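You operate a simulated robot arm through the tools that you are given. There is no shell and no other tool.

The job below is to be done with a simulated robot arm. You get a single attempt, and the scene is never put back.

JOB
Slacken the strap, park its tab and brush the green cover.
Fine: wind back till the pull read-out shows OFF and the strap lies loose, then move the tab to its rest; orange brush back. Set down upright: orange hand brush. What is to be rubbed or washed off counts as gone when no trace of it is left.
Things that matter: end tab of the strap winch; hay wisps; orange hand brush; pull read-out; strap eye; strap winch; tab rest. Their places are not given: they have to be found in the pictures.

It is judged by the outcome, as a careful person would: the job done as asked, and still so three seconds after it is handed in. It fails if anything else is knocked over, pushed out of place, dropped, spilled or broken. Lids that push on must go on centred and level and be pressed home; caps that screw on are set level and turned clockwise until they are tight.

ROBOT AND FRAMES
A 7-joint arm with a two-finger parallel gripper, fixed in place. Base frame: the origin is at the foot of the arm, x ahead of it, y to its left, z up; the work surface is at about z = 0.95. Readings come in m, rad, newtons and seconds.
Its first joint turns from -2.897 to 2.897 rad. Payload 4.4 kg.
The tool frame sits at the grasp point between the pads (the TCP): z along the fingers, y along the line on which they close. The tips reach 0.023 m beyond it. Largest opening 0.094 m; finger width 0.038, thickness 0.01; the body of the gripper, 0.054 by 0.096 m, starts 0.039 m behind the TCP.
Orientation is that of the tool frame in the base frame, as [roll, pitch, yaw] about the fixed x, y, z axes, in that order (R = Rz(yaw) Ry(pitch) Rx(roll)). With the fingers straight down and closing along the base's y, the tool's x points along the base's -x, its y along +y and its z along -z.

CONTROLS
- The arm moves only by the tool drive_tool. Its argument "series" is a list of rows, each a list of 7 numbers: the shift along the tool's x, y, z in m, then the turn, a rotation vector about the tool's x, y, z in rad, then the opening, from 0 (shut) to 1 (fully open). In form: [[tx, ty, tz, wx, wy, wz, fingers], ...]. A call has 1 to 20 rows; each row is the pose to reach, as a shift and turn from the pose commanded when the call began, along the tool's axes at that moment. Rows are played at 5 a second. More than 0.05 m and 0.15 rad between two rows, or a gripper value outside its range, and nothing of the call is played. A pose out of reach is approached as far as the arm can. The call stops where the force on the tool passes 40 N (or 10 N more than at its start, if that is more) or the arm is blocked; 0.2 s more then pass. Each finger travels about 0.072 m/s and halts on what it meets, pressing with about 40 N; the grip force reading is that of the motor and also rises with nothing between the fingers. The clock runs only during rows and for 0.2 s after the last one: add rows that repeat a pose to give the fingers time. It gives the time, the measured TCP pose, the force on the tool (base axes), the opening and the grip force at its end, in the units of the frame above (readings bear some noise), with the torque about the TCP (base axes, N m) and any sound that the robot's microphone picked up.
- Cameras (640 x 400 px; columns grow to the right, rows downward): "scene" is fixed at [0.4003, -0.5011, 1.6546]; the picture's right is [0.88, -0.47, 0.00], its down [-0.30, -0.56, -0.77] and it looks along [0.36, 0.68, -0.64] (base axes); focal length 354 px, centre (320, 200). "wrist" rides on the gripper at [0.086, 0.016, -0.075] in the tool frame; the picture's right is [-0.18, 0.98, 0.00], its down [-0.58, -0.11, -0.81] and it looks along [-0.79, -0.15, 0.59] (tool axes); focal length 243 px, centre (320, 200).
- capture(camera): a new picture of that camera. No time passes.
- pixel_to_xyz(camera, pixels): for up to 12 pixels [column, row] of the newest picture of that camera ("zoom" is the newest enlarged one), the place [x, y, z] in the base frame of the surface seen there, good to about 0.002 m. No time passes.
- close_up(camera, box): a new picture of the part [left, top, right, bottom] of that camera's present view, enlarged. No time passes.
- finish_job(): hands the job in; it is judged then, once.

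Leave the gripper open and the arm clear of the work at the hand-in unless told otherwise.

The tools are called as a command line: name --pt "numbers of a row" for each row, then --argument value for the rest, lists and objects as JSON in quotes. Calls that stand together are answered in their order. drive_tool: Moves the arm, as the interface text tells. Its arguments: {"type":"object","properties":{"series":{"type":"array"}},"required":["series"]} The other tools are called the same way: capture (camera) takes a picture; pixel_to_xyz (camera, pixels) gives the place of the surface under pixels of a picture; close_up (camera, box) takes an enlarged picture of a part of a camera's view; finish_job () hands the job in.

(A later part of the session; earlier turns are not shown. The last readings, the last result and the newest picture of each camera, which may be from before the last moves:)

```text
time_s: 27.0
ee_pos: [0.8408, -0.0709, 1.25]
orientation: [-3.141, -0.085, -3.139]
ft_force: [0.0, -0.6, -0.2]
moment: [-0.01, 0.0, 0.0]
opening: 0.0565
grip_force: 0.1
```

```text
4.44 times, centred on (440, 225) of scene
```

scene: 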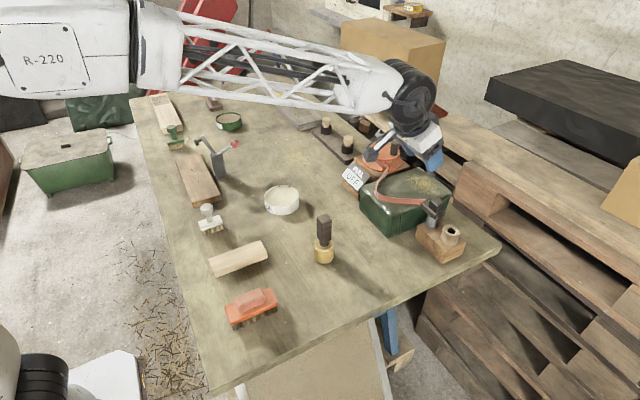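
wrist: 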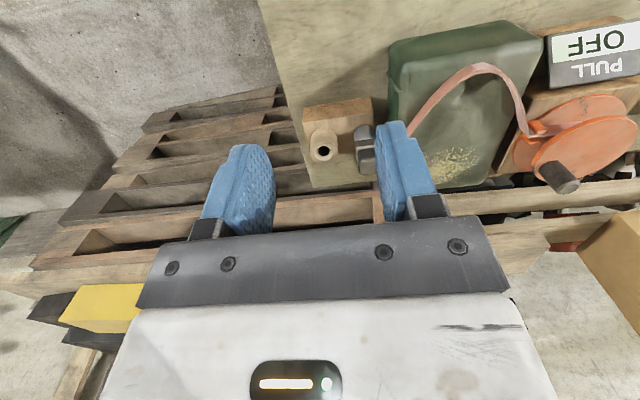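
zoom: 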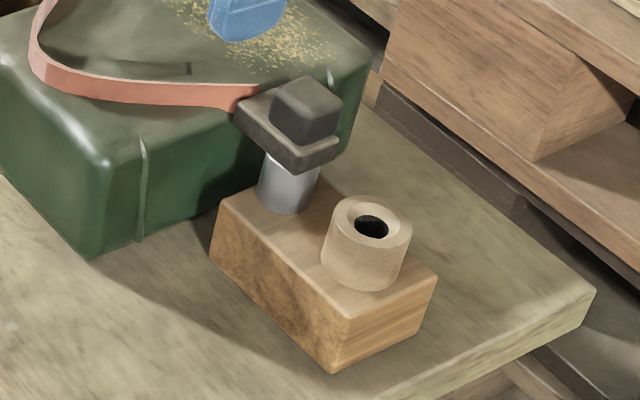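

The right finger hides the tab. I shift 6 cm to the left and open fully to see both the tab and the hollow rest.

drive_tool --pt "0 0.03 0 0 0 0 1" --pt "0 0.06 0 0 0 0 1" --pt "0 0.06 0 0 0 0 1" --pt "0 0.06 0 0 0 0 1"

close_up --camera "wrist" --box '[240, 80, 400, 180]'

```text
time_s: 28.0
ee_pos: [0.8412, -0.0101, 1.2494]
orientation: [3.141, -0.084, -3.139]
ft_force: [0.3, -0.7, -0.6]
moment: [0.0, 0.05, 0.02]
opening: 0.094
grip_force: 0.0
```

```text
4.00 times, centred on (320, 130) of wrist
```

zoom: 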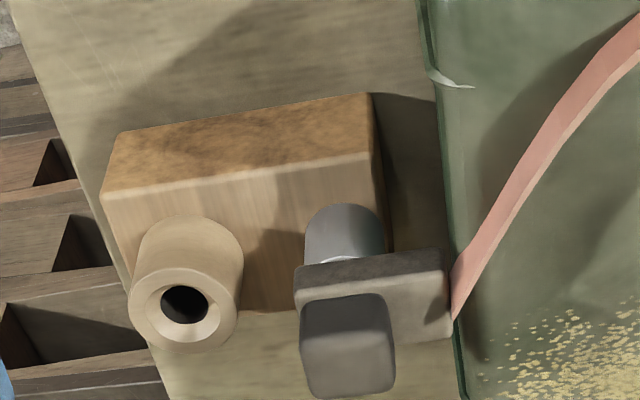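

I can see the tab clearly: a plate with the strap on its +y end and a cube grip over the post. The rest is the hollow wooden tube. I read coordinates.

pixel_to_xyz --camera "zoom" --pixels '[[348, 350], [310, 300], [380, 300], [312, 390], [385, 390], [345, 295], [410, 290], [410, 335], [445, 270], [300, 275], [345, 230], [450, 330]]'

pixel_to_xyz --camera "zoom" --pixels '[[185, 303], [185, 278], [145, 310], [225, 310], [185, 335], [137, 300], [185, 345], [233, 300], [115, 200], [370, 155], [120, 140], [370, 100]]'

close_up --camera "scene" --box '[415, 185, 475, 255]'

```text
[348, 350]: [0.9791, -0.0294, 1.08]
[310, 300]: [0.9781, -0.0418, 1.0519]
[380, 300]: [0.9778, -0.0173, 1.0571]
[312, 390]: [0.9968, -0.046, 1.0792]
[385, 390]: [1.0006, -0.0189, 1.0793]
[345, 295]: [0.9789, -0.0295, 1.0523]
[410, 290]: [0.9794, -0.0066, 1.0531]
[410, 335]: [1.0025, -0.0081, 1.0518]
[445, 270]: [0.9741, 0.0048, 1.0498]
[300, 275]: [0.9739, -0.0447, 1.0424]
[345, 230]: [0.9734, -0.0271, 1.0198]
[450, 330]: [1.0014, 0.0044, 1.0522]
```

```text
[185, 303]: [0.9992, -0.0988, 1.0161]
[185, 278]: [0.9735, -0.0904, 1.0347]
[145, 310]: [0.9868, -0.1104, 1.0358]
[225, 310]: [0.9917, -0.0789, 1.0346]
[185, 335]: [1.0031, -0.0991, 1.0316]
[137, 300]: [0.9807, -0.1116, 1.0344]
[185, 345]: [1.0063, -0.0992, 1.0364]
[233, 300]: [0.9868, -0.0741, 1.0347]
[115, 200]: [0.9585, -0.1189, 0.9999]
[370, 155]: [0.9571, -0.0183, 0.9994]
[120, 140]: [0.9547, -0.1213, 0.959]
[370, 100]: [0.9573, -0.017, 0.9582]
```

```text
5.71 times, centred on (445, 220) of scene
```

zoom: 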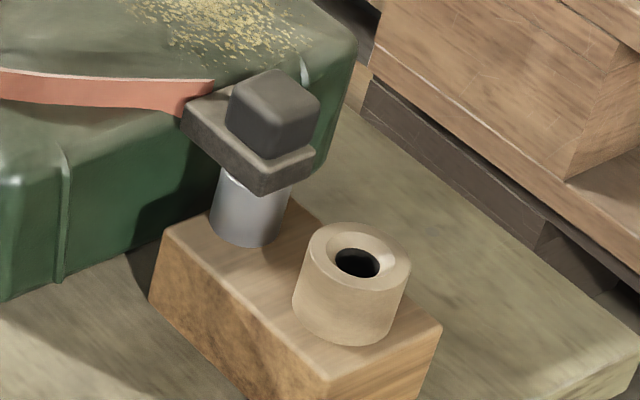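

The cube grip is about 26 mm wide, centred near (0.989, -0.031), from z 1.0525 to 1.0815. The rest's hole is centred near (0.9895, -0.0947), rim z 1.035. I go above the cube with a 0.3 rad forward tilt.

drive_tool --pt "-0.0311 -0.0042 0.0173 0 -0.077 0 1" --pt "-0.0622 -0.0084 0.0347 0 -0.154 0 0.9" --pt "-0.0934 -0.0126 0.052 0 -0.231 0 0.8" --pt "-0.1245 -0.0168 0.0694 0 -0.308 0 0.7" --pt "-0.1556 -0.021 0.0867 0 -0.385 0 0.6" --pt "-0.1556 -0.021 0.0867 0 -0.385 0 0.6"

capture --camera "wrist"

close_up --camera "scene" --box '[380, 140, 490, 260]'

```text
time_s: 29.4
ee_pos: [0.9895, -0.032, 1.1507]
orientation: [-3.141, 0.302, -3.138]
ft_force: [-0.1, 0.2, 0.2]
moment: [0.02, -0.02, -0.02]
opening: 0.0565
grip_force: 0.1
```

```text
taken
```

wrist: 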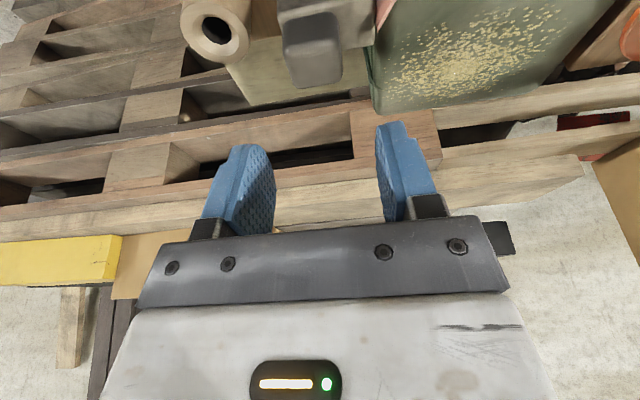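

```text
3.33 times, centred on (435, 200) of scene
```

zoom: 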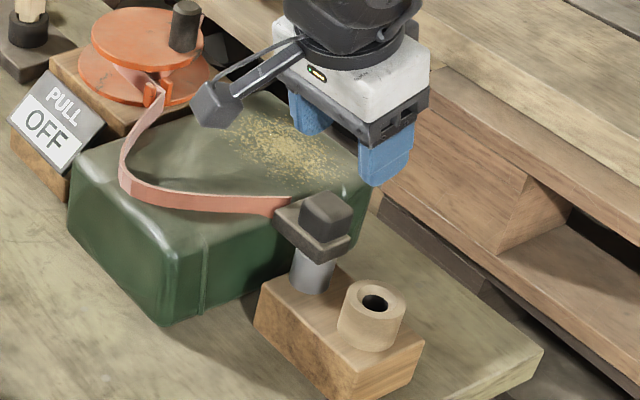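

I refine the cube's position from this nearer view.

close_up --camera "wrist" --box '[170, 0, 400, 120]'

pixel_to_xyz --camera "wrist" --pixels '[[286, 50], [337, 50], [312, 50], [292, 80], [337, 80], [312, 84], [312, 25], [360, 30], [312, 8], [190, 30], [245, 30], [217, 28]]'

```text
2.78 times, centred on (285, 60) of wrist
```

zoom: 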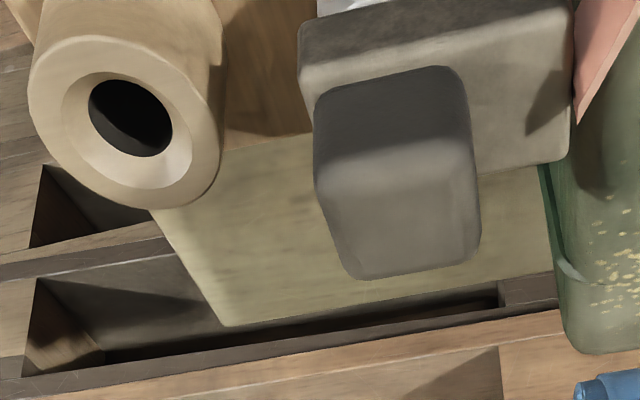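

```text
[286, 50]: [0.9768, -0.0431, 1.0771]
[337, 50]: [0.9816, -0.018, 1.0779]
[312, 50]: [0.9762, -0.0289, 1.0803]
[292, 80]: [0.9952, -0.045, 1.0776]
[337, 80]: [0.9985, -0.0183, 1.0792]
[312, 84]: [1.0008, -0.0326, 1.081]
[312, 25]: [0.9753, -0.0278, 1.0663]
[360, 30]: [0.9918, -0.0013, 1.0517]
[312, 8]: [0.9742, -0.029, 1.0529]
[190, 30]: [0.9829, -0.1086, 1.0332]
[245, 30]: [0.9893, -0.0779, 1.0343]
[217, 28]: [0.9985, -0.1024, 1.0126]
```

pixel_to_xyz --camera "zoom" --pixels '[[62, 120], [190, 152], [112, 74], [135, 190], [35, 100], [214, 160], [90, 42], [155, 203], [170, 85], [80, 165], [90, 120], [171, 125]]'

```text
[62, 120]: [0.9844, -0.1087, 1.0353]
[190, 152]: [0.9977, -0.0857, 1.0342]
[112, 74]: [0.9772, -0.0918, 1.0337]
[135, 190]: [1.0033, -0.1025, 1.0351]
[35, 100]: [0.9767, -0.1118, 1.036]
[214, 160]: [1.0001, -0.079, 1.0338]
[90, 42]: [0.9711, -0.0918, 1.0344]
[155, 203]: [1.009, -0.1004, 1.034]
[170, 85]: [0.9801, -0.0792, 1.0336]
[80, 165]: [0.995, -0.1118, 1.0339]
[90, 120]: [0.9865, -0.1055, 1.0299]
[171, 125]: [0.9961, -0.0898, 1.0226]
```

The cube centre is (0.9885, -0.031) and the rest hole centre about (0.990, -0.0965). I descend with the fingers on both y sides of the cube to TCP z 1.084 and then close.

drive_tool --pt "0.0078 0.0002 0.0206 0 0 0 0.6" --pt "0.0156 0.0004 0.0412 0 0 0 0.6" --pt "0.0234 0.0005 0.0618 0 0 0 0.6" --pt "0.0234 0.0005 0.0618 0 0 0 0.6"

capture --camera "wrist"

close_up --camera "scene" --box '[380, 140, 490, 260]'

```text
time_s: 30.4
ee_pos: [0.9843, -0.0308, 1.0835]
orientation: [3.141, 0.301, -3.137]
ft_force: [-0.6, 0.5, 0.2]
moment: [0.01, -0.02, -0.03]
opening: 0.0562
grip_force: 0.0
```

```text
taken
```

wrist: 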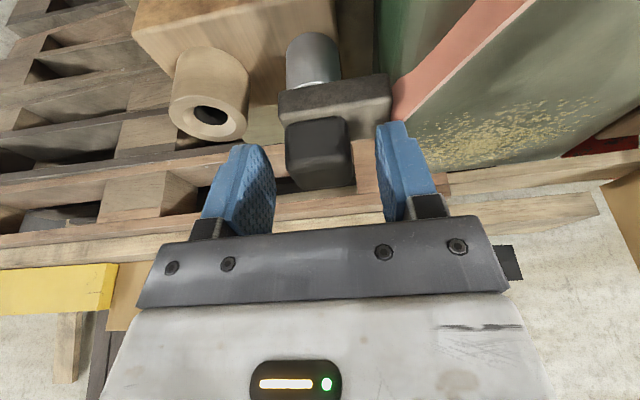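

```text
3.33 times, centred on (435, 200) of scene
```

zoom: 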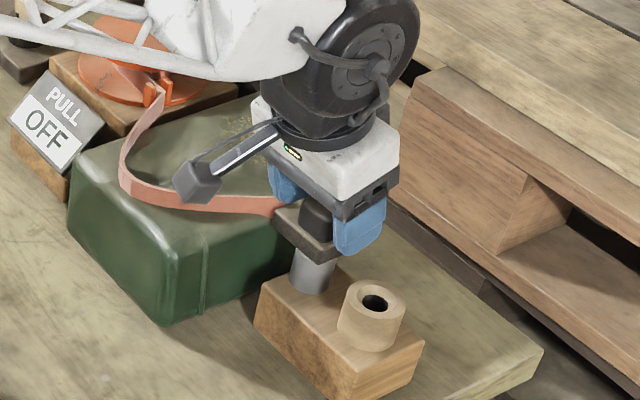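

The cube is between the pads. I close the gripper.

drive_tool --pt "0 0 0 0 0 0 0.4" --pt "0 0 0 0 0 0 0.2" --pt "0 0 0 0 0 0 0" --pt "0 0 0 0 0 0 0"

close_up --camera "wrist" --box '[170, 0, 450, 220]'

```text
time_s: 31.4
ee_pos: [0.9849, -0.0322, 1.0858]
orientation: [3.141, 0.301, -3.138]
ft_force: [0.7, 0.0, 0.2]
moment: [0.01, -0.01, 0.03]
opening: 0.0311
grip_force: 39.6
```

```text
1.82 times, centred on (310, 110) of wrist
```

zoom: 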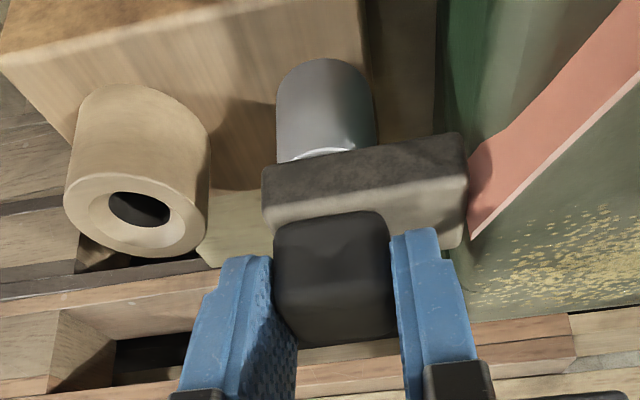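

The grip holds (31 mm, 40 N). I lift the tab straight up 6 cm and look.

drive_tool --pt "-0.003 0 -0.0095 0 0 0 0" --pt "-0.0059 0 -0.0191 0 0 0 0" --pt "-0.0089 0 -0.0286 0 0 0 0" --pt "-0.0119 0 -0.0382 0 0 0 0" --pt "-0.0148 0 -0.0477 0 0 0 0" --pt "-0.0178 0 -0.0573 0 0 0 0"

capture --camera "wrist"

close_up --camera "scene" --box '[340, 130, 500, 260]'

```text
time_s: 32.8
ee_pos: [0.9856, -0.0319, 1.1445]
orientation: [3.141, 0.302, -3.138]
ft_force: [-0.4, 0.7, -0.6]
moment: [0.0, 0.04, -0.01]
opening: 0.0311
grip_force: 40.0
```

```text
taken
```

wrist: 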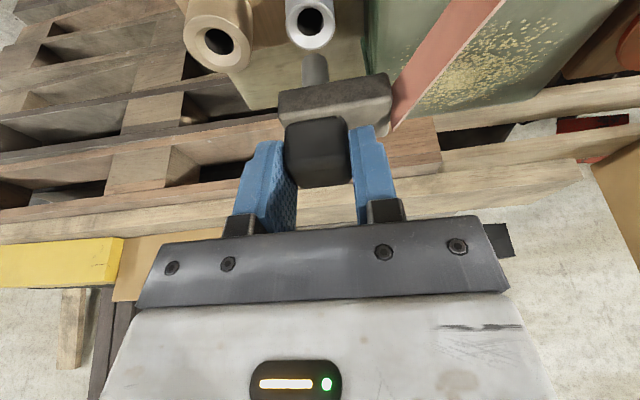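

```text
3.08 times, centred on (420, 195) of scene
```

zoom: 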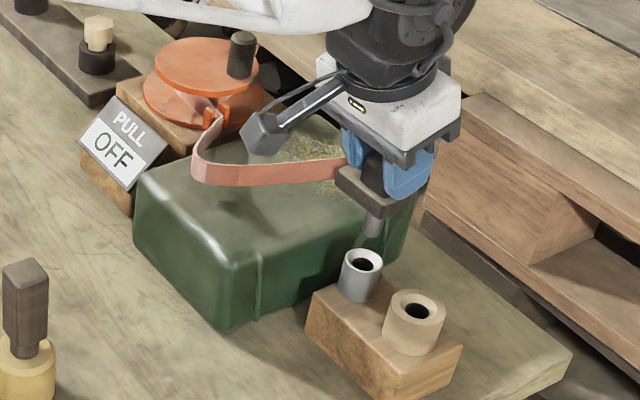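

The peg is out of the steel eye and hangs below the plate. I measure both holes and the peg now for the exact shift.

close_up --camera "wrist" --box '[170, 0, 400, 120]'

pixel_to_xyz --camera "zoom" --pixels '[[328, 50], [460, 65], [390, 5], [385, 125], [355, 35], [428, 70], [405, 150], [372, 170], [438, 170], [400, 215], [345, 60], [445, 50]]'

pixel_to_xyz --camera "zoom" --pixels '[[62, 100], [200, 145], [115, 65], [140, 185], [45, 95], [225, 145], [170, 70], [85, 170]]'

```text
2.78 times, centred on (285, 60) of wrist
```

zoom: 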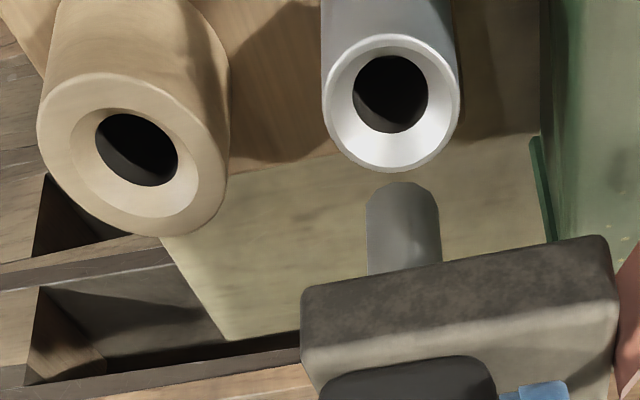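

```text
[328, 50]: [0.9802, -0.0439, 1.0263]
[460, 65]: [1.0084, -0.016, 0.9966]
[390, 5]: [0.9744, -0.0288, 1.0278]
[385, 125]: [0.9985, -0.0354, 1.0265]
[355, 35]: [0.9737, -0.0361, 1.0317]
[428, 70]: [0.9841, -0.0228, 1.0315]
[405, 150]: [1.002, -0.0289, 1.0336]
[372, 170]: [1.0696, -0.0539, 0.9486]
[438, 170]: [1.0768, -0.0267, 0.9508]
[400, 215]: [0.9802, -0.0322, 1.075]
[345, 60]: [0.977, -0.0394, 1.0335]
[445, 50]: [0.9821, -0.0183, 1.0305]
```

```text
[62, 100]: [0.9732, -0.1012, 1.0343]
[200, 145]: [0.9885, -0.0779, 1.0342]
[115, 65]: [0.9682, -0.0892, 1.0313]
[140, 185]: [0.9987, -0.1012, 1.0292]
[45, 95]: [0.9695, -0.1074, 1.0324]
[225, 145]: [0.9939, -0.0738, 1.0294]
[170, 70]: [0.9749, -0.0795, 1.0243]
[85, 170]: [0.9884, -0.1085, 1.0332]
```

Peg about 15 mm, rest hole about 20 mm with a chamfer, so I have some tolerance. One more careful reading of the rest's rim for its centre.

pixel_to_xyz --camera "zoom" --pixels '[[54, 142], [212, 168], [125, 88], [145, 226], [75, 100], [190, 120], [90, 205], [195, 205], [336, 70], [452, 95], [392, 40], [392, 168]]'

```text
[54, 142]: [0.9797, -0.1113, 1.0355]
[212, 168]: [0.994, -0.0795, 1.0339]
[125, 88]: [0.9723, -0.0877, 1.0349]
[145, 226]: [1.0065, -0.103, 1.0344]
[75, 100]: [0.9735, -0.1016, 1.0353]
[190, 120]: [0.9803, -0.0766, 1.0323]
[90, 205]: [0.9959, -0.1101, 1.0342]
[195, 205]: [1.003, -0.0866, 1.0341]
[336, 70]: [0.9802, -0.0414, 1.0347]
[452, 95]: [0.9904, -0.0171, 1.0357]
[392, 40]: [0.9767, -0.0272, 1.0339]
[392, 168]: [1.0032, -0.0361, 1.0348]
```

The eye centre is (0.988, -0.0305) and the rest centre (0.988, -0.0946), so the shift is about -64 mm in y. I carry the tab over the rest.

drive_tool --pt "0 -0.013 0 0 0 0 0" --pt "0 -0.026 0 0 0 0 0" --pt "-0.0003 -0.039 0.0001 0 0 0 0" --pt "-0.0005 -0.052 0.0001 0 0 0 0" --pt "-0.0005 -0.0643 0.0001 0 0 0 0" --pt "-0.0005 -0.0643 0.0001 0 0 0 0"

capture --camera "wrist"

close_up --camera "scene" --box '[340, 130, 500, 260]'

```text
time_s: 34.2
ee_pos: [0.9857, -0.0962, 1.1445]
orientation: [3.141, 0.303, -3.139]
ft_force: [0.6, 0.7, -1.9]
moment: [-0.01, -0.02, 0.01]
opening: 0.0314
grip_force: 40.3
```

```text
taken
```

wrist: 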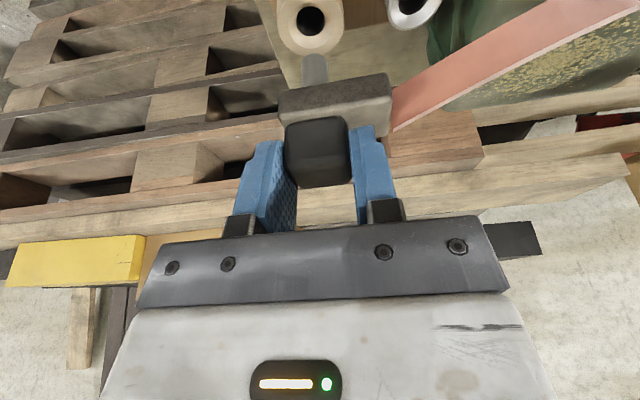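

```text
3.08 times, centred on (420, 195) of scene
```

zoom: 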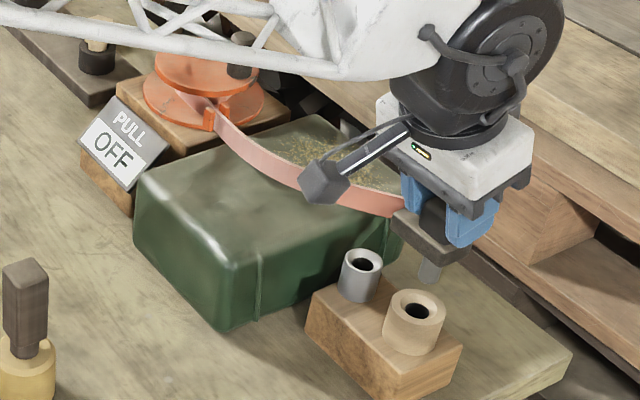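

The strap pulls nothing yet (forces near zero). Before lowering I compare the rest hole with where the eye hole appeared.

close_up --camera "wrist" --box '[250, 0, 450, 110]'

pixel_to_xyz --camera "wrist" --pixels '[[285, 25], [335, 25], [310, 46], [283, 10], [337, 8], [405, 25], [433, 12], [395, 8], [315, 75], [310, 20]]'

close_up --camera "scene" --box '[415, 180, 475, 250]'

```text
3.20 times, centred on (350, 55) of wrist
```

zoom: 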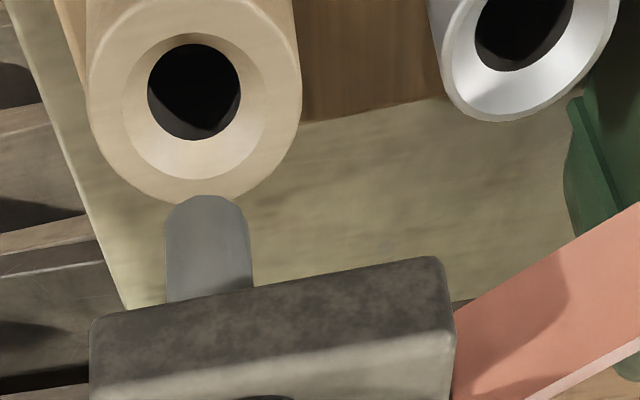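

```text
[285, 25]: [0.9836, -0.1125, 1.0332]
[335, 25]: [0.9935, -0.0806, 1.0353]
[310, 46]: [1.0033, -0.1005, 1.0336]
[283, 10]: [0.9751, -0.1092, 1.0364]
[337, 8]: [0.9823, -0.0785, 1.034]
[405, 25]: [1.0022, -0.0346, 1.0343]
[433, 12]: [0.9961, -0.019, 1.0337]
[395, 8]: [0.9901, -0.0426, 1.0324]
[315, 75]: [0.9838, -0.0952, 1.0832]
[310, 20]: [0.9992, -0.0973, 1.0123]
```

```text
5.71 times, centred on (445, 215) of scene
```

zoom: 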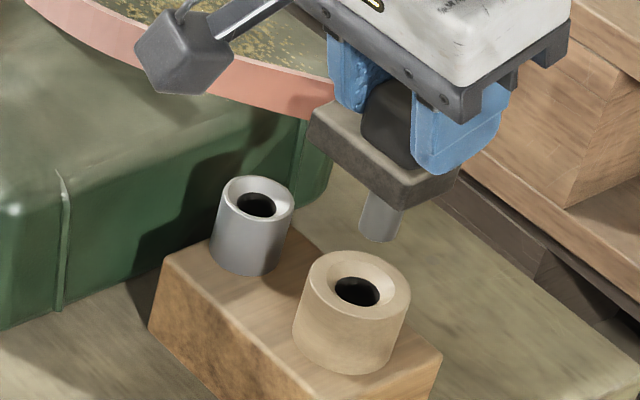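

The column positions of rest hole (310.8) and earlier eye hole (310.5) agree, and the scene view lines up too. I lower the peg into the rest slowly.

drive_tool --pt "0.003 0 0.0095 0 0 0 0" --pt "0.0059 0 0.0191 0 0 0 0" --pt "0.0089 0 0.0286 0 0 0 0" --pt "0.0119 0 0.0382 0 0 0 0" --pt "0.0148 0 0.0477 0 0 0 0" --pt "0.0166 0 0.0535 0 0 0 0"

capture --camera "wrist"

close_up --camera "scene" --box '[400, 170, 490, 260]'

```text
time_s: 35.6
ee_pos: [0.9861, -0.0952, 1.0891]
orientation: [3.141, 0.303, -3.138]
ft_force: [0.4, 0.3, -0.9]
moment: [0.0, -0.02, 0.0]
opening: 0.0312
grip_force: 39.8
```

```text
taken
```

wrist: 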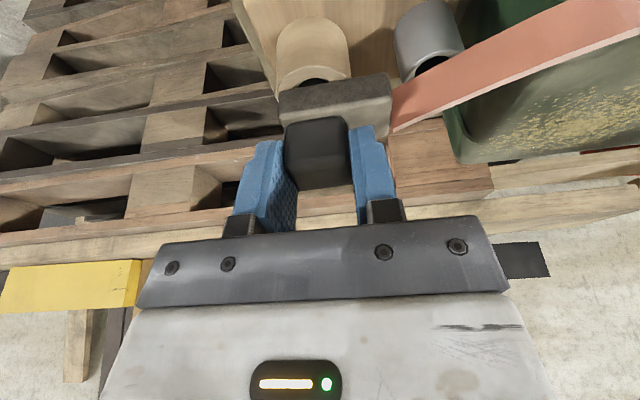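

```text
4.44 times, centred on (445, 215) of scene
```

zoom: 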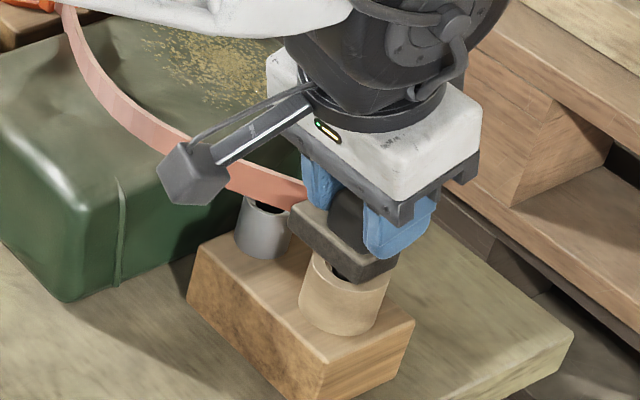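

The peg is in the hole with a small gap left under the plate. I lower further in small steps, watching the force.

drive_tool --pt "0.0006 0 0.0019 0 0 0 0" --pt "0.0012 0 0.0038 0 0 0 0" --pt "0.0018 0 0.0057 0 0 0 0"

close_up --camera "wrist" --box '[220, 0, 440, 200]'

```text
time_s: 36.4
ee_pos: [0.9861, -0.0952, 1.0849]
orientation: [3.141, 0.305, -3.139]
ft_force: [-3.6, -0.1, 14.1]
moment: [-0.21, 0.32, -0.1]
opening: 0.0313
grip_force: 40.2
```

```text
2.00 times, centred on (330, 100) of wrist
```

zoom: 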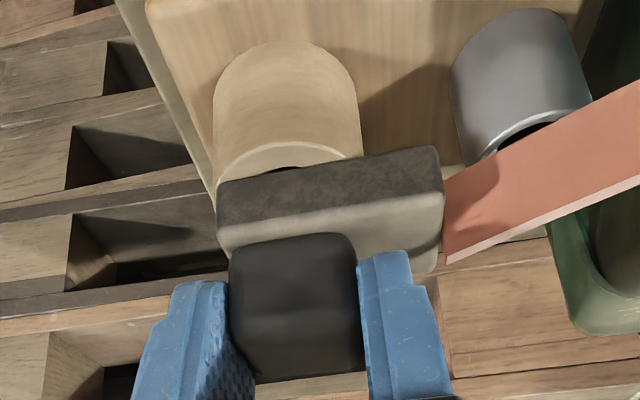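

Contact: 14 N upward at nearly the same TCP height as in the eye (1.085), so the tab seems seated. I check the scene view before letting go.

close_up --camera "scene" --box '[415, 190, 475, 250]'

pixel_to_xyz --camera "wrist" --pixels '[[362, 92], [335, 98], [362, 120], [390, 105], [300, 77], [333, 105], [362, 80], [280, 70]]'

```text
6.67 times, centred on (445, 220) of scene
```

zoom: 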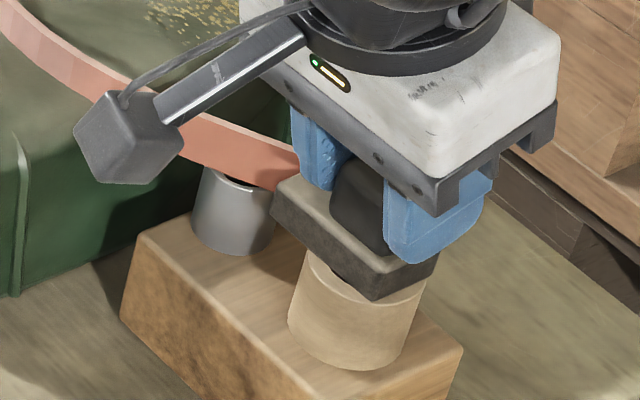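

```text
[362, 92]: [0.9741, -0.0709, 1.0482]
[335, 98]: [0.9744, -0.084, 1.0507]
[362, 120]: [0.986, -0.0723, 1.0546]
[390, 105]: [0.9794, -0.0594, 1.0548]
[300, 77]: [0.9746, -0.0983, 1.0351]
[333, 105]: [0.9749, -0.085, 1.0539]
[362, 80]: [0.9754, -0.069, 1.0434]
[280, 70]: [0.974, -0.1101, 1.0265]
```

The plate sits on the rest at nearly the same height as it had on the eye. I open the fingers and see how the tab settles.

drive_tool --pt "-0.0006 0 -0.0019 0 0 0 0" --pt "-0.0006 0 -0.0019 0 0 0 0.4" --pt "-0.0006 0 -0.0019 0 0 0 0.6" --pt "-0.0006 0 -0.0019 0 0 0 0.6"

close_up --camera "wrist" --box '[220, 0, 440, 200]'

close_up --camera "scene" --box '[415, 190, 475, 250]'

```text
time_s: 37.4
ee_pos: [0.9858, -0.095, 1.084]
orientation: [-3.141, 0.301, -3.137]
ft_force: [-0.7, 0.0, -0.3]
moment: [-0.02, 0.0, 0.04]
opening: 0.0565
grip_force: 0.1
```

```text
2.00 times, centred on (330, 100) of wrist
```

zoom: 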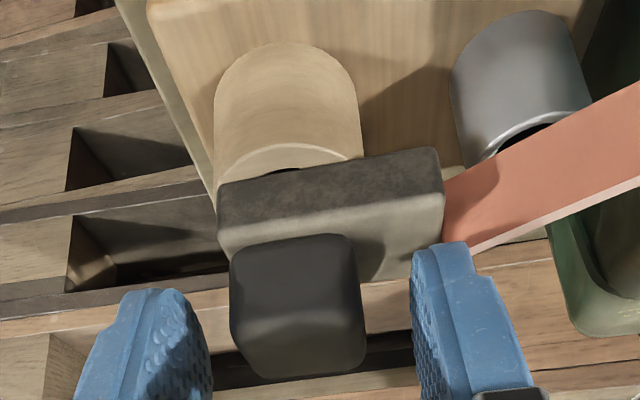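

```text
6.67 times, centred on (445, 220) of scene
```

zoom: 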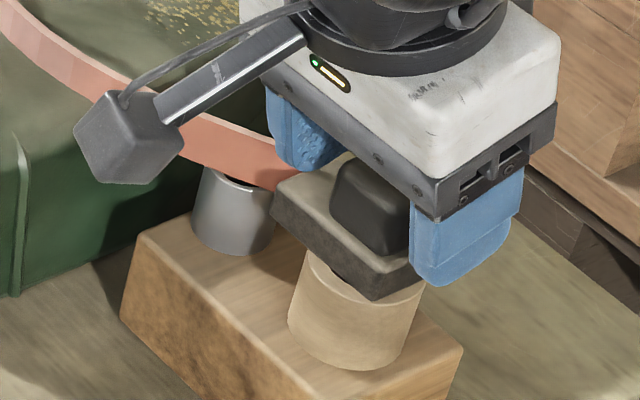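

The tab stays put on its rest. I lift the open fingers straight up 10 cm and check the tab, the strap and the read-out.

drive_tool --pt "-0.0074 0 -0.0239 0 0 0 0.6" --pt "-0.0149 0 -0.0478 0 0 0 0.6" --pt "-0.0223 0 -0.0716 0 0 0 0.6" --pt "-0.0297 0 -0.0955 0 0 0 0.6" --pt "-0.0297 0 -0.0955 0 0 0 0.6"

close_up --camera "scene" --box '[340, 120, 500, 260]'

capture --camera "wrist"

```text
time_s: 38.6
ee_pos: [0.9849, -0.094, 1.1835]
orientation: [-3.14, 0.301, -3.138]
ft_force: [-1.0, -0.1, 0.2]
moment: [0.0, 0.01, -0.01]
opening: 0.0561
grip_force: 0.1
```

```text
2.86 times, centred on (420, 190) of scene
```

zoom: 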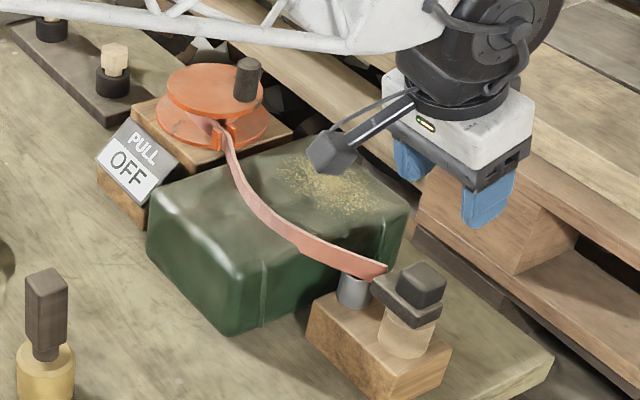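

```text
taken
```

wrist: 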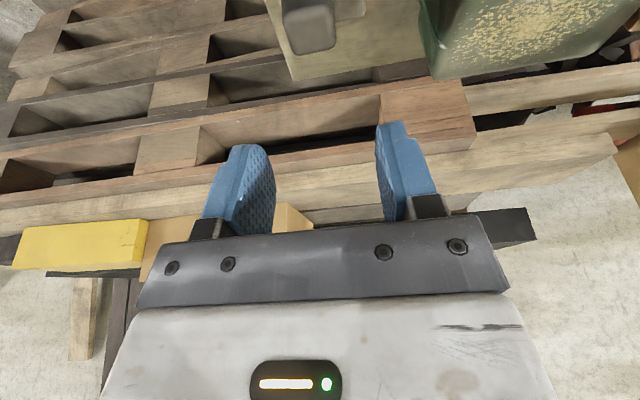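

The tab stands on its rest, the strap lies loose on the near side of the cover, and the read-out shows OFF. Now for the brush: I check the height of the mallet-like thing on the way and then move back over the brush.

pixel_to_xyz --camera "scene" --pixels '[[323, 220], [323, 250], [282, 195], [238, 258], [210, 210], [252, 295], [240, 300], [265, 296]]'

drive_tool --pt "0.0382 0.0043 -0.0178 0 0.0215 0 0.6" --pt "0.0764 0.0086 -0.0357 0 0.043 0 0.6" --pt "0.1146 0.0129 -0.0535 0 0.0645 0 0.6" --pt "0.1529 0.0171 -0.0714 0 0.086 0 0.7" --pt "0.1911 0.0214 -0.0892 0 0.1075 0 0.8" --pt "0.2293 0.0257 -0.1071 0 0.129 0 0.9" --pt "0.2675 0.03 -0.1249 0 0.1505 0 1" --pt "0.3057 0.0343 -0.1428 0 0.172 0 1" --pt "0.3439 0.0386 -0.1606 0 0.1935 0 1" --pt "0.3821 0.0429 -0.1785 0 0.215 0 1" --pt "0.4204 0.0471 -0.1963 0 0.2365 0 1" --pt "0.4586 0.0514 -0.2142 0 0.258 0 1" --pt "0.4968 0.0557 -0.232 0 0.2795 0 1" --pt "0.535 0.06 -0.2499 0 0.301 0 1" --pt "0.535 0.06 -0.2499 0 0.301 0 1"

capture --camera "wrist"

capture --camera "scene"

```text
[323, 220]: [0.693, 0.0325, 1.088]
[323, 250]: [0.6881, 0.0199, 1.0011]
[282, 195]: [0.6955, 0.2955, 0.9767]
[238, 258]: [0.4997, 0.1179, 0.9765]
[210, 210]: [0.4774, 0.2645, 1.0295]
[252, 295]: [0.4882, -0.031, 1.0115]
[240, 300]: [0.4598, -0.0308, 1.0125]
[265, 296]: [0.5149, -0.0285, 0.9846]
```

```text
time_s: 41.8
ee_pos: [0.4, -0.037, 1.2643]
orientation: [-3.141, 0.0, -3.138]
ft_force: [-0.4, -0.4, 0.2]
moment: [-0.01, 0.01, 0.01]
opening: 0.094
grip_force: 0.0
```

```text
taken
```

wrist: 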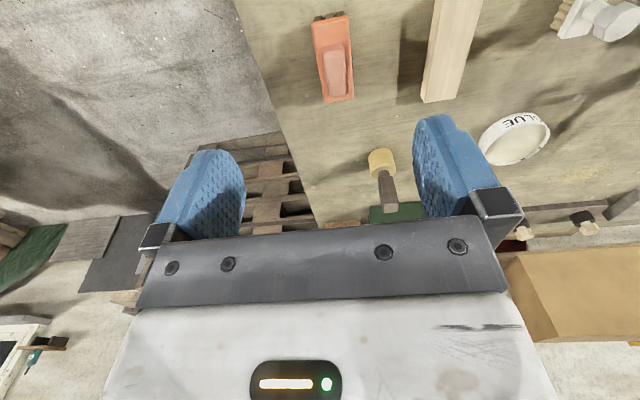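

```text
taken
```

scene: 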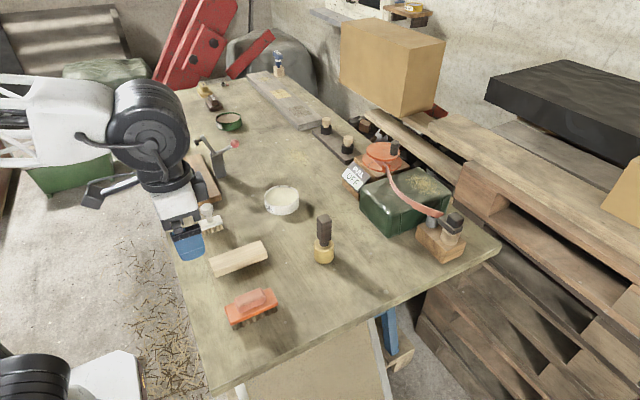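

I see the orange brush at wrist (335,55). I zoom and read its outline.

close_up --camera "wrist" --box '[280, 0, 400, 110]'

close_up --camera "scene" --box '[210, 275, 290, 340]'

```text
3.64 times, centred on (340, 55) of wrist
```

zoom: 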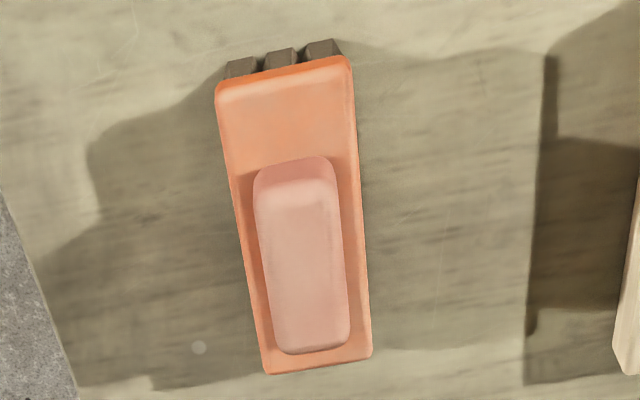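

```text
6.15 times, centred on (250, 308) of scene
```

zoom: 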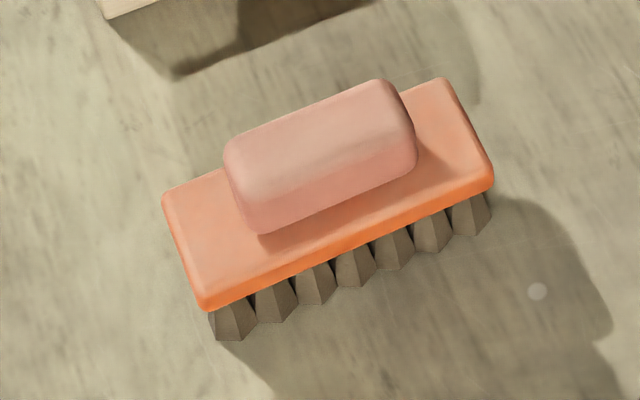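

pixel_to_xyz --camera "zoom" --pixels '[[170, 200], [205, 300], [440, 85], [488, 180], [240, 155], [262, 222], [375, 90], [408, 165], [320, 130], [330, 170], [235, 335], [470, 230]]'

pixel_to_xyz --camera "wrist" --pixels '[[342, 20], [374, 17], [353, 100], [380, 97], [352, 48], [370, 46], [357, 94], [374, 92], [362, 70]]'

```text
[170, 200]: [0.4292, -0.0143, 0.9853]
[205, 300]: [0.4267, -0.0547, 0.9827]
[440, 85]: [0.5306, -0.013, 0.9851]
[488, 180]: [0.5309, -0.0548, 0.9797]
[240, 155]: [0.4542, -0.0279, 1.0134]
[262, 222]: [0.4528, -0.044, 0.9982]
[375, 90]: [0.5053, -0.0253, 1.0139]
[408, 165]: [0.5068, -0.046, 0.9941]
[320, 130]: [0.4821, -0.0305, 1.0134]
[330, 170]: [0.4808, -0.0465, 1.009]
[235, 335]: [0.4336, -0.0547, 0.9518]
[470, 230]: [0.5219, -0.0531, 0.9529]
```

```text
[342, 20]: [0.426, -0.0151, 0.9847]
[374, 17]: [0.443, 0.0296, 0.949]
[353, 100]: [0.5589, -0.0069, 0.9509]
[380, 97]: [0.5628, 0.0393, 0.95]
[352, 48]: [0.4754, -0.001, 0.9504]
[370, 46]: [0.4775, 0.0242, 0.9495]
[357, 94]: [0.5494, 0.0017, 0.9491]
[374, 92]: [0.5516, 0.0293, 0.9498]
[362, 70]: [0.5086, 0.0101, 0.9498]
```

The brush handle is 24 mm wide, centred at (0.480, -0.035). It spans z 0.985 to 1.0135, and the brush lies along x. Now I map the hay patch and the strap on the cover while the arm is clear.

close_up --camera "scene" --box '[350, 150, 470, 240]'

```text
4.44 times, centred on (410, 195) of scene
```

zoom: 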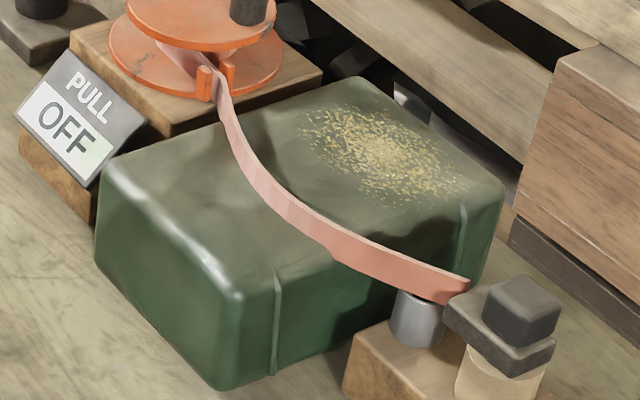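

pixel_to_xyz --camera "zoom" --pixels '[[222, 90], [232, 130], [250, 165], [280, 200], [320, 230], [370, 255], [420, 275], [460, 285], [300, 140], [340, 108], [400, 120], [460, 165]]'

pixel_to_xyz --camera "zoom" --pixels '[[430, 200], [370, 190], [335, 175], [310, 150], [450, 185], [360, 80], [500, 185], [440, 245], [250, 140], [380, 150], [325, 120], [465, 175]]'

```text
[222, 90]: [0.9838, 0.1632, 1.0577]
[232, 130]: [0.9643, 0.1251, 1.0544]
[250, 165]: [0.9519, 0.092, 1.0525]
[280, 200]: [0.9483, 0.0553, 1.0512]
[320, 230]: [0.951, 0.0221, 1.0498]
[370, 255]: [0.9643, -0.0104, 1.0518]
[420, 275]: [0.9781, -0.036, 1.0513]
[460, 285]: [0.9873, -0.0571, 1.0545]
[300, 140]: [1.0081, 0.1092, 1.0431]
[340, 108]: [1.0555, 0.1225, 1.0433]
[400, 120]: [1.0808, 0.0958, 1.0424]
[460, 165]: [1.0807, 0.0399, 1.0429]
```

```text
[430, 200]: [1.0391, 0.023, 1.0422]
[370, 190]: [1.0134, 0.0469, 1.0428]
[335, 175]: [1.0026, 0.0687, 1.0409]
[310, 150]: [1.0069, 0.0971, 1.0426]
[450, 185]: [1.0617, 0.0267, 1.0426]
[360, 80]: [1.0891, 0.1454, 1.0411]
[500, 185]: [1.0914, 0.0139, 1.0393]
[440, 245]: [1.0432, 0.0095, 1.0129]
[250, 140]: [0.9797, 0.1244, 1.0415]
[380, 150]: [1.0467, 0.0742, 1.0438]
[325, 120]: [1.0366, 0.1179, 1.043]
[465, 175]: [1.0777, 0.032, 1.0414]
```

The hay spans about x 1.003–1.08, y 0.02–0.125 on top at z 1.043. The strap stays at x ≤ 0.985 there. With the brush along x and centred near x 1.043, one sweep along y covers the whole patch without touching the strap. I tilt 0.5 rad for reach and go above the brush handle.

drive_tool --pt "-0.0156 0.0001 0.0328 0 -0.1 0 1" --pt "-0.0312 0.0002 0.0656 0 -0.2 0 1" --pt "-0.0468 0.0003 0.0984 0 -0.3 0 0.9" --pt "-0.0624 0.0004 0.1312 0 -0.4 0 0.8" --pt "-0.078 0.0005 0.164 0 -0.5 0 0.65" --pt "-0.078 0.0005 0.164 0 -0.5 0 0.65"

capture --camera "wrist"

capture --camera "scene"

```text
time_s: 43.2
ee_pos: [0.4789, -0.037, 1.1013]
orientation: [-3.141, 0.501, -3.139]
ft_force: [0.0, 0.1, -0.1]
moment: [-0.02, 0.0, -0.01]
opening: 0.0608
grip_force: 0.0
```

```text
taken
```

wrist: 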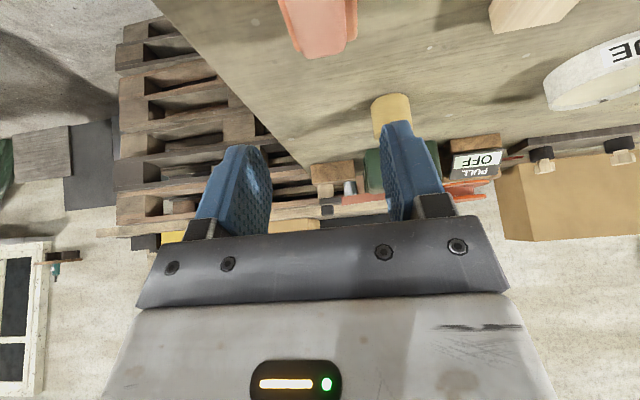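

```text
taken
```

scene: 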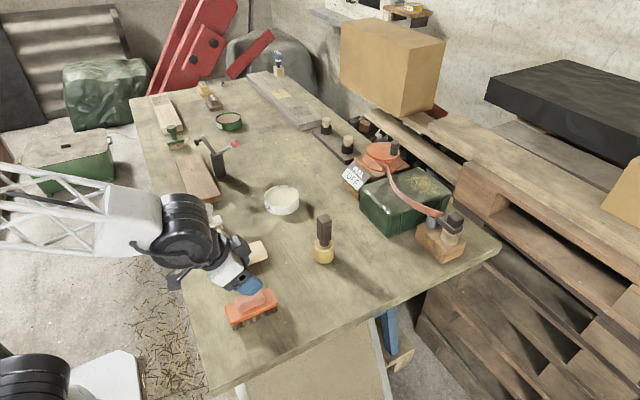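

I need a 2 mm shift to +y and then an 84 mm straight descent so the pads straddle the handle just above the brush's base.

drive_tool --pt "0.0101 0.002 0.0184 0 0 0 0.65" --pt "0.0202 0.002 0.0369 0 0 0 0.65" --pt "0.0302 0.002 0.0553 0 0 0 0.65" --pt "0.0384 0.002 0.0702 0 0 0 0.65" --pt "0.0403 0.002 0.0737 0 0 0 0.65" --pt "0.0403 0.002 0.0737 0 0 0 0.65"

close_up --camera "wrist" --box '[170, 40, 480, 230]'

close_up --camera "scene" --box '[190, 240, 310, 340]'

```text
time_s: 44.6
ee_pos: [0.4786, -0.0346, 1.0162]
orientation: [-3.141, 0.501, -3.14]
ft_force: [-0.8, 0.2, 0.5]
moment: [0.02, 0.01, -0.01]
opening: 0.0609
grip_force: 0.0
```

```text
2.06 times, centred on (325, 135) of wrist
```

zoom: 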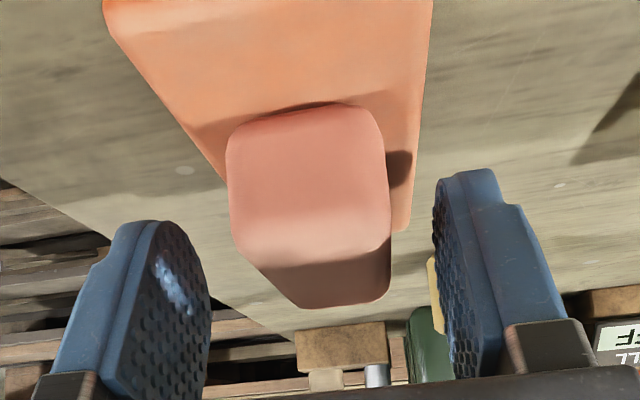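

```text
4.00 times, centred on (250, 290) of scene
```

zoom: 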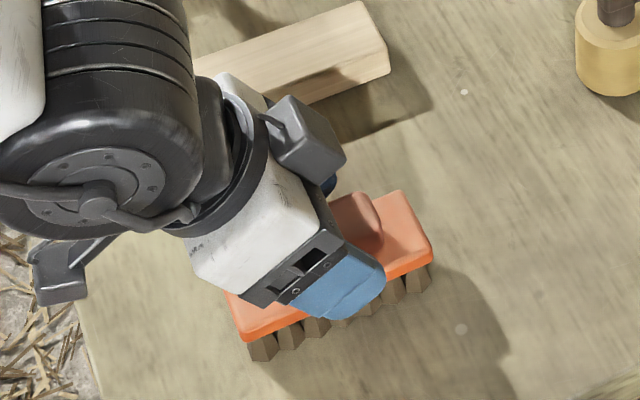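

The handle is between the pads. I close on it.

drive_tool --pt "0 0 0 0 0 0 0.45" --pt "0 0 0 0 0 0 0.25" --pt "0 0 0 0 0 0 0" --pt "0 0 0 0 0 0 0" --pt "0 0 0 0 0 0 0"

close_up --camera "wrist" --box '[170, 40, 480, 230]'

```text
time_s: 45.8
ee_pos: [0.4794, -0.035, 1.0152]
orientation: [3.141, 0.5, -3.14]
ft_force: [0.6, -0.6, 1.0]
moment: [-0.04, 0.0, 0.02]
opening: 0.0296
grip_force: 39.9
```

```text
2.06 times, centred on (325, 135) of wrist
```

zoom: 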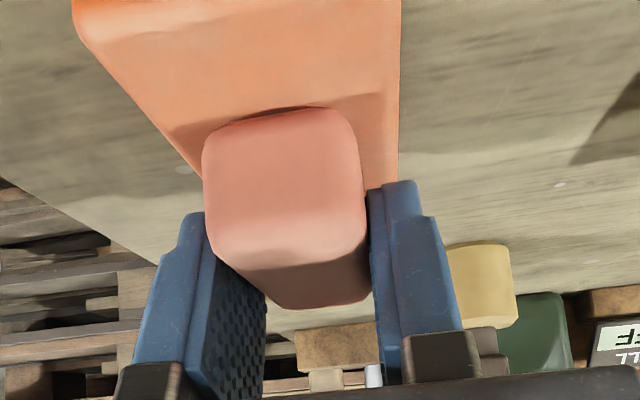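

The brush is held (30 mm, 40 N). I lift it 20 cm straight up and check it hangs level.

drive_tool --pt "-0.0048 0 -0.0088 0 0 0 0" --pt "-0.0144 0 -0.0263 0 0 0 0" --pt "-0.0288 0 -0.0527 0 0 0 0" --pt "-0.0456 0 -0.0834 0 0 0 0" --pt "-0.0623 0 -0.1141 0 0 0 0" --pt "-0.0791 0 -0.1448 0 0 0 0" --pt "-0.0959 0 -0.1755 0 0 0 0" --pt "-0.0959 0 -0.1755 0 0 0 0"

capture --camera "scene"

capture --camera "wrist"

```text
time_s: 47.6
ee_pos: [0.4777, -0.0331, 1.2158]
orientation: [-3.141, 0.501, -3.138]
ft_force: [-0.7, 0.2, -1.6]
moment: [0.03, -0.01, 0.0]
opening: 0.0294
grip_force: 40.0
```

```text
taken
```

scene: 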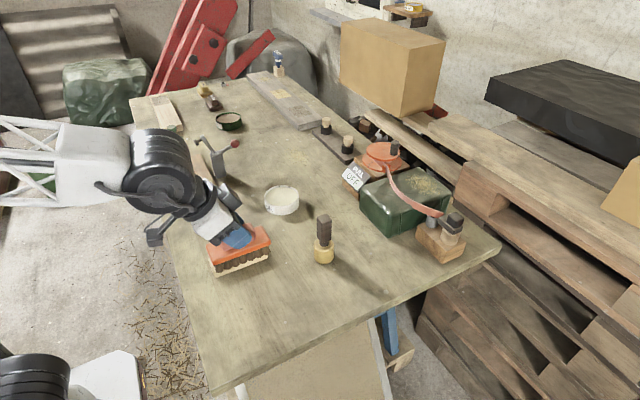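

```text
taken
```

wrist: 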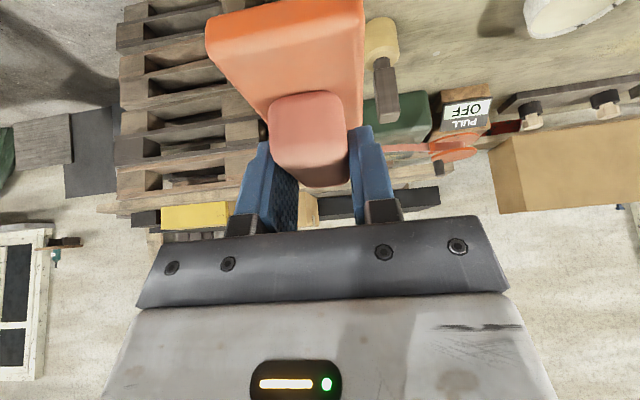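

The brush is held level. I carry it over the far part of the cover at z ≈ 1.215, well above the mallet and strap.

drive_tool --pt "-0.0354 0.0118 0.0193 0 0 0 0" --pt "-0.0708 0.0236 0.0387 0 0 0 0" --pt "-0.1062 0.0354 0.058 0 0 0 0" --pt "-0.1415 0.0471 0.0773 0 0 0 0" --pt "-0.1769 0.0589 0.0966 0 0 0 0" --pt "-0.2123 0.0707 0.116 0 0 0 0" --pt "-0.2477 0.0825 0.1353 0 0 0 0" --pt "-0.2831 0.0943 0.1546 0 0 0 0" --pt "-0.3185 0.1061 0.174 0 0 0 0" --pt "-0.3539 0.1179 0.1933 0 0 0 0" --pt "-0.3892 0.1296 0.2126 0 0 0 0" --pt "-0.4246 0.1414 0.2319 0 0 0 0" --pt "-0.46 0.1532 0.2513 0 0 0 0" --pt "-0.4954 0.165 0.2706 0 0 0 0" --pt "-0.4954 0.165 0.2706 0 0 0 0"

capture --camera "scene"

close_up --camera "scene" --box '[340, 110, 480, 240]'

```text
time_s: 50.8
ee_pos: [1.0442, 0.1321, 1.2163]
orientation: [-3.141, 0.502, -3.14]
ft_force: [-0.7, -0.7, -1.6]
moment: [-0.03, 0.02, 0.01]
opening: 0.0296
grip_force: 39.7
```

```text
taken
```

scene: 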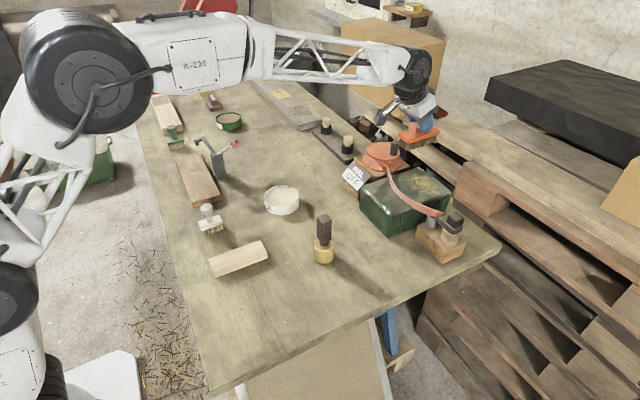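

```text
3.08 times, centred on (410, 175) of scene
```

zoom: 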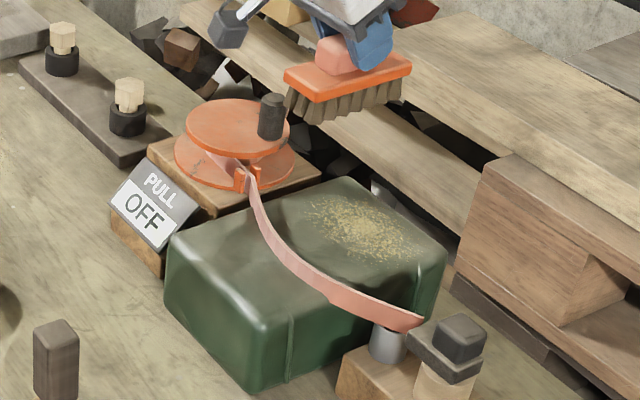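

The brush is over the cover. I lower it to about 6 mm above the surface (TCP z 1.114).

drive_tool --pt "0.0123 0 0.0225 0 0 0 0" --pt "0.0245 0 0.045 0 0 0 0" --pt "0.0368 0 0.0675 0 0 0 0" --pt "0.0491 0 0.0899 0 0 0 0" --pt "0.0491 0 0.0899 0 0 0 0"

close_up --camera "scene" --box '[340, 110, 480, 240]'

```text
time_s: 52.0
ee_pos: [1.0433, 0.1319, 1.1141]
orientation: [3.141, 0.502, -3.139]
ft_force: [-0.7, 1.1, -2.1]
moment: [-0.01, -0.01, -0.01]
opening: 0.0294
grip_force: 39.9
```

```text
3.08 times, centred on (410, 175) of scene
```

zoom: 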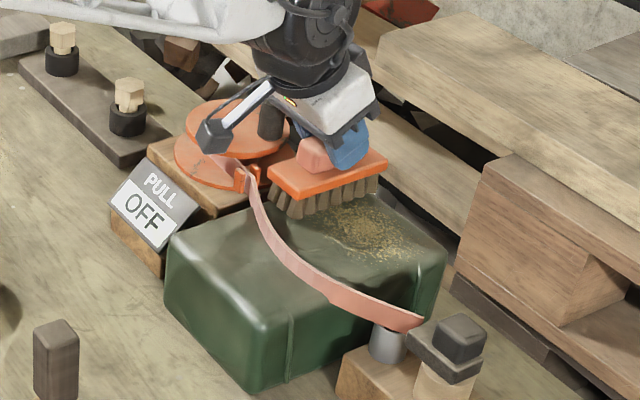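

Brush hovers just over the far-left part of the patch, clear of the strap. I lower in millimetre steps to feel the contact.

drive_tool --pt "0.001 0 0.0018 0 0 0 0" --pt "0.0019 0 0.0035 0 0 0 0" --pt "0.0029 0 0.0053 0 0 0 0" --pt "0.0029 0 0.0053 0 0 0 0"

```text
time_s: 53.0
ee_pos: [1.0428, 0.1332, 1.1103]
orientation: [-3.14, 0.502, -3.137]
ft_force: [-0.7, -0.4, 6.1]
moment: [-0.04, 0.4, 0.0]
opening: 0.0297
grip_force: 39.9
```

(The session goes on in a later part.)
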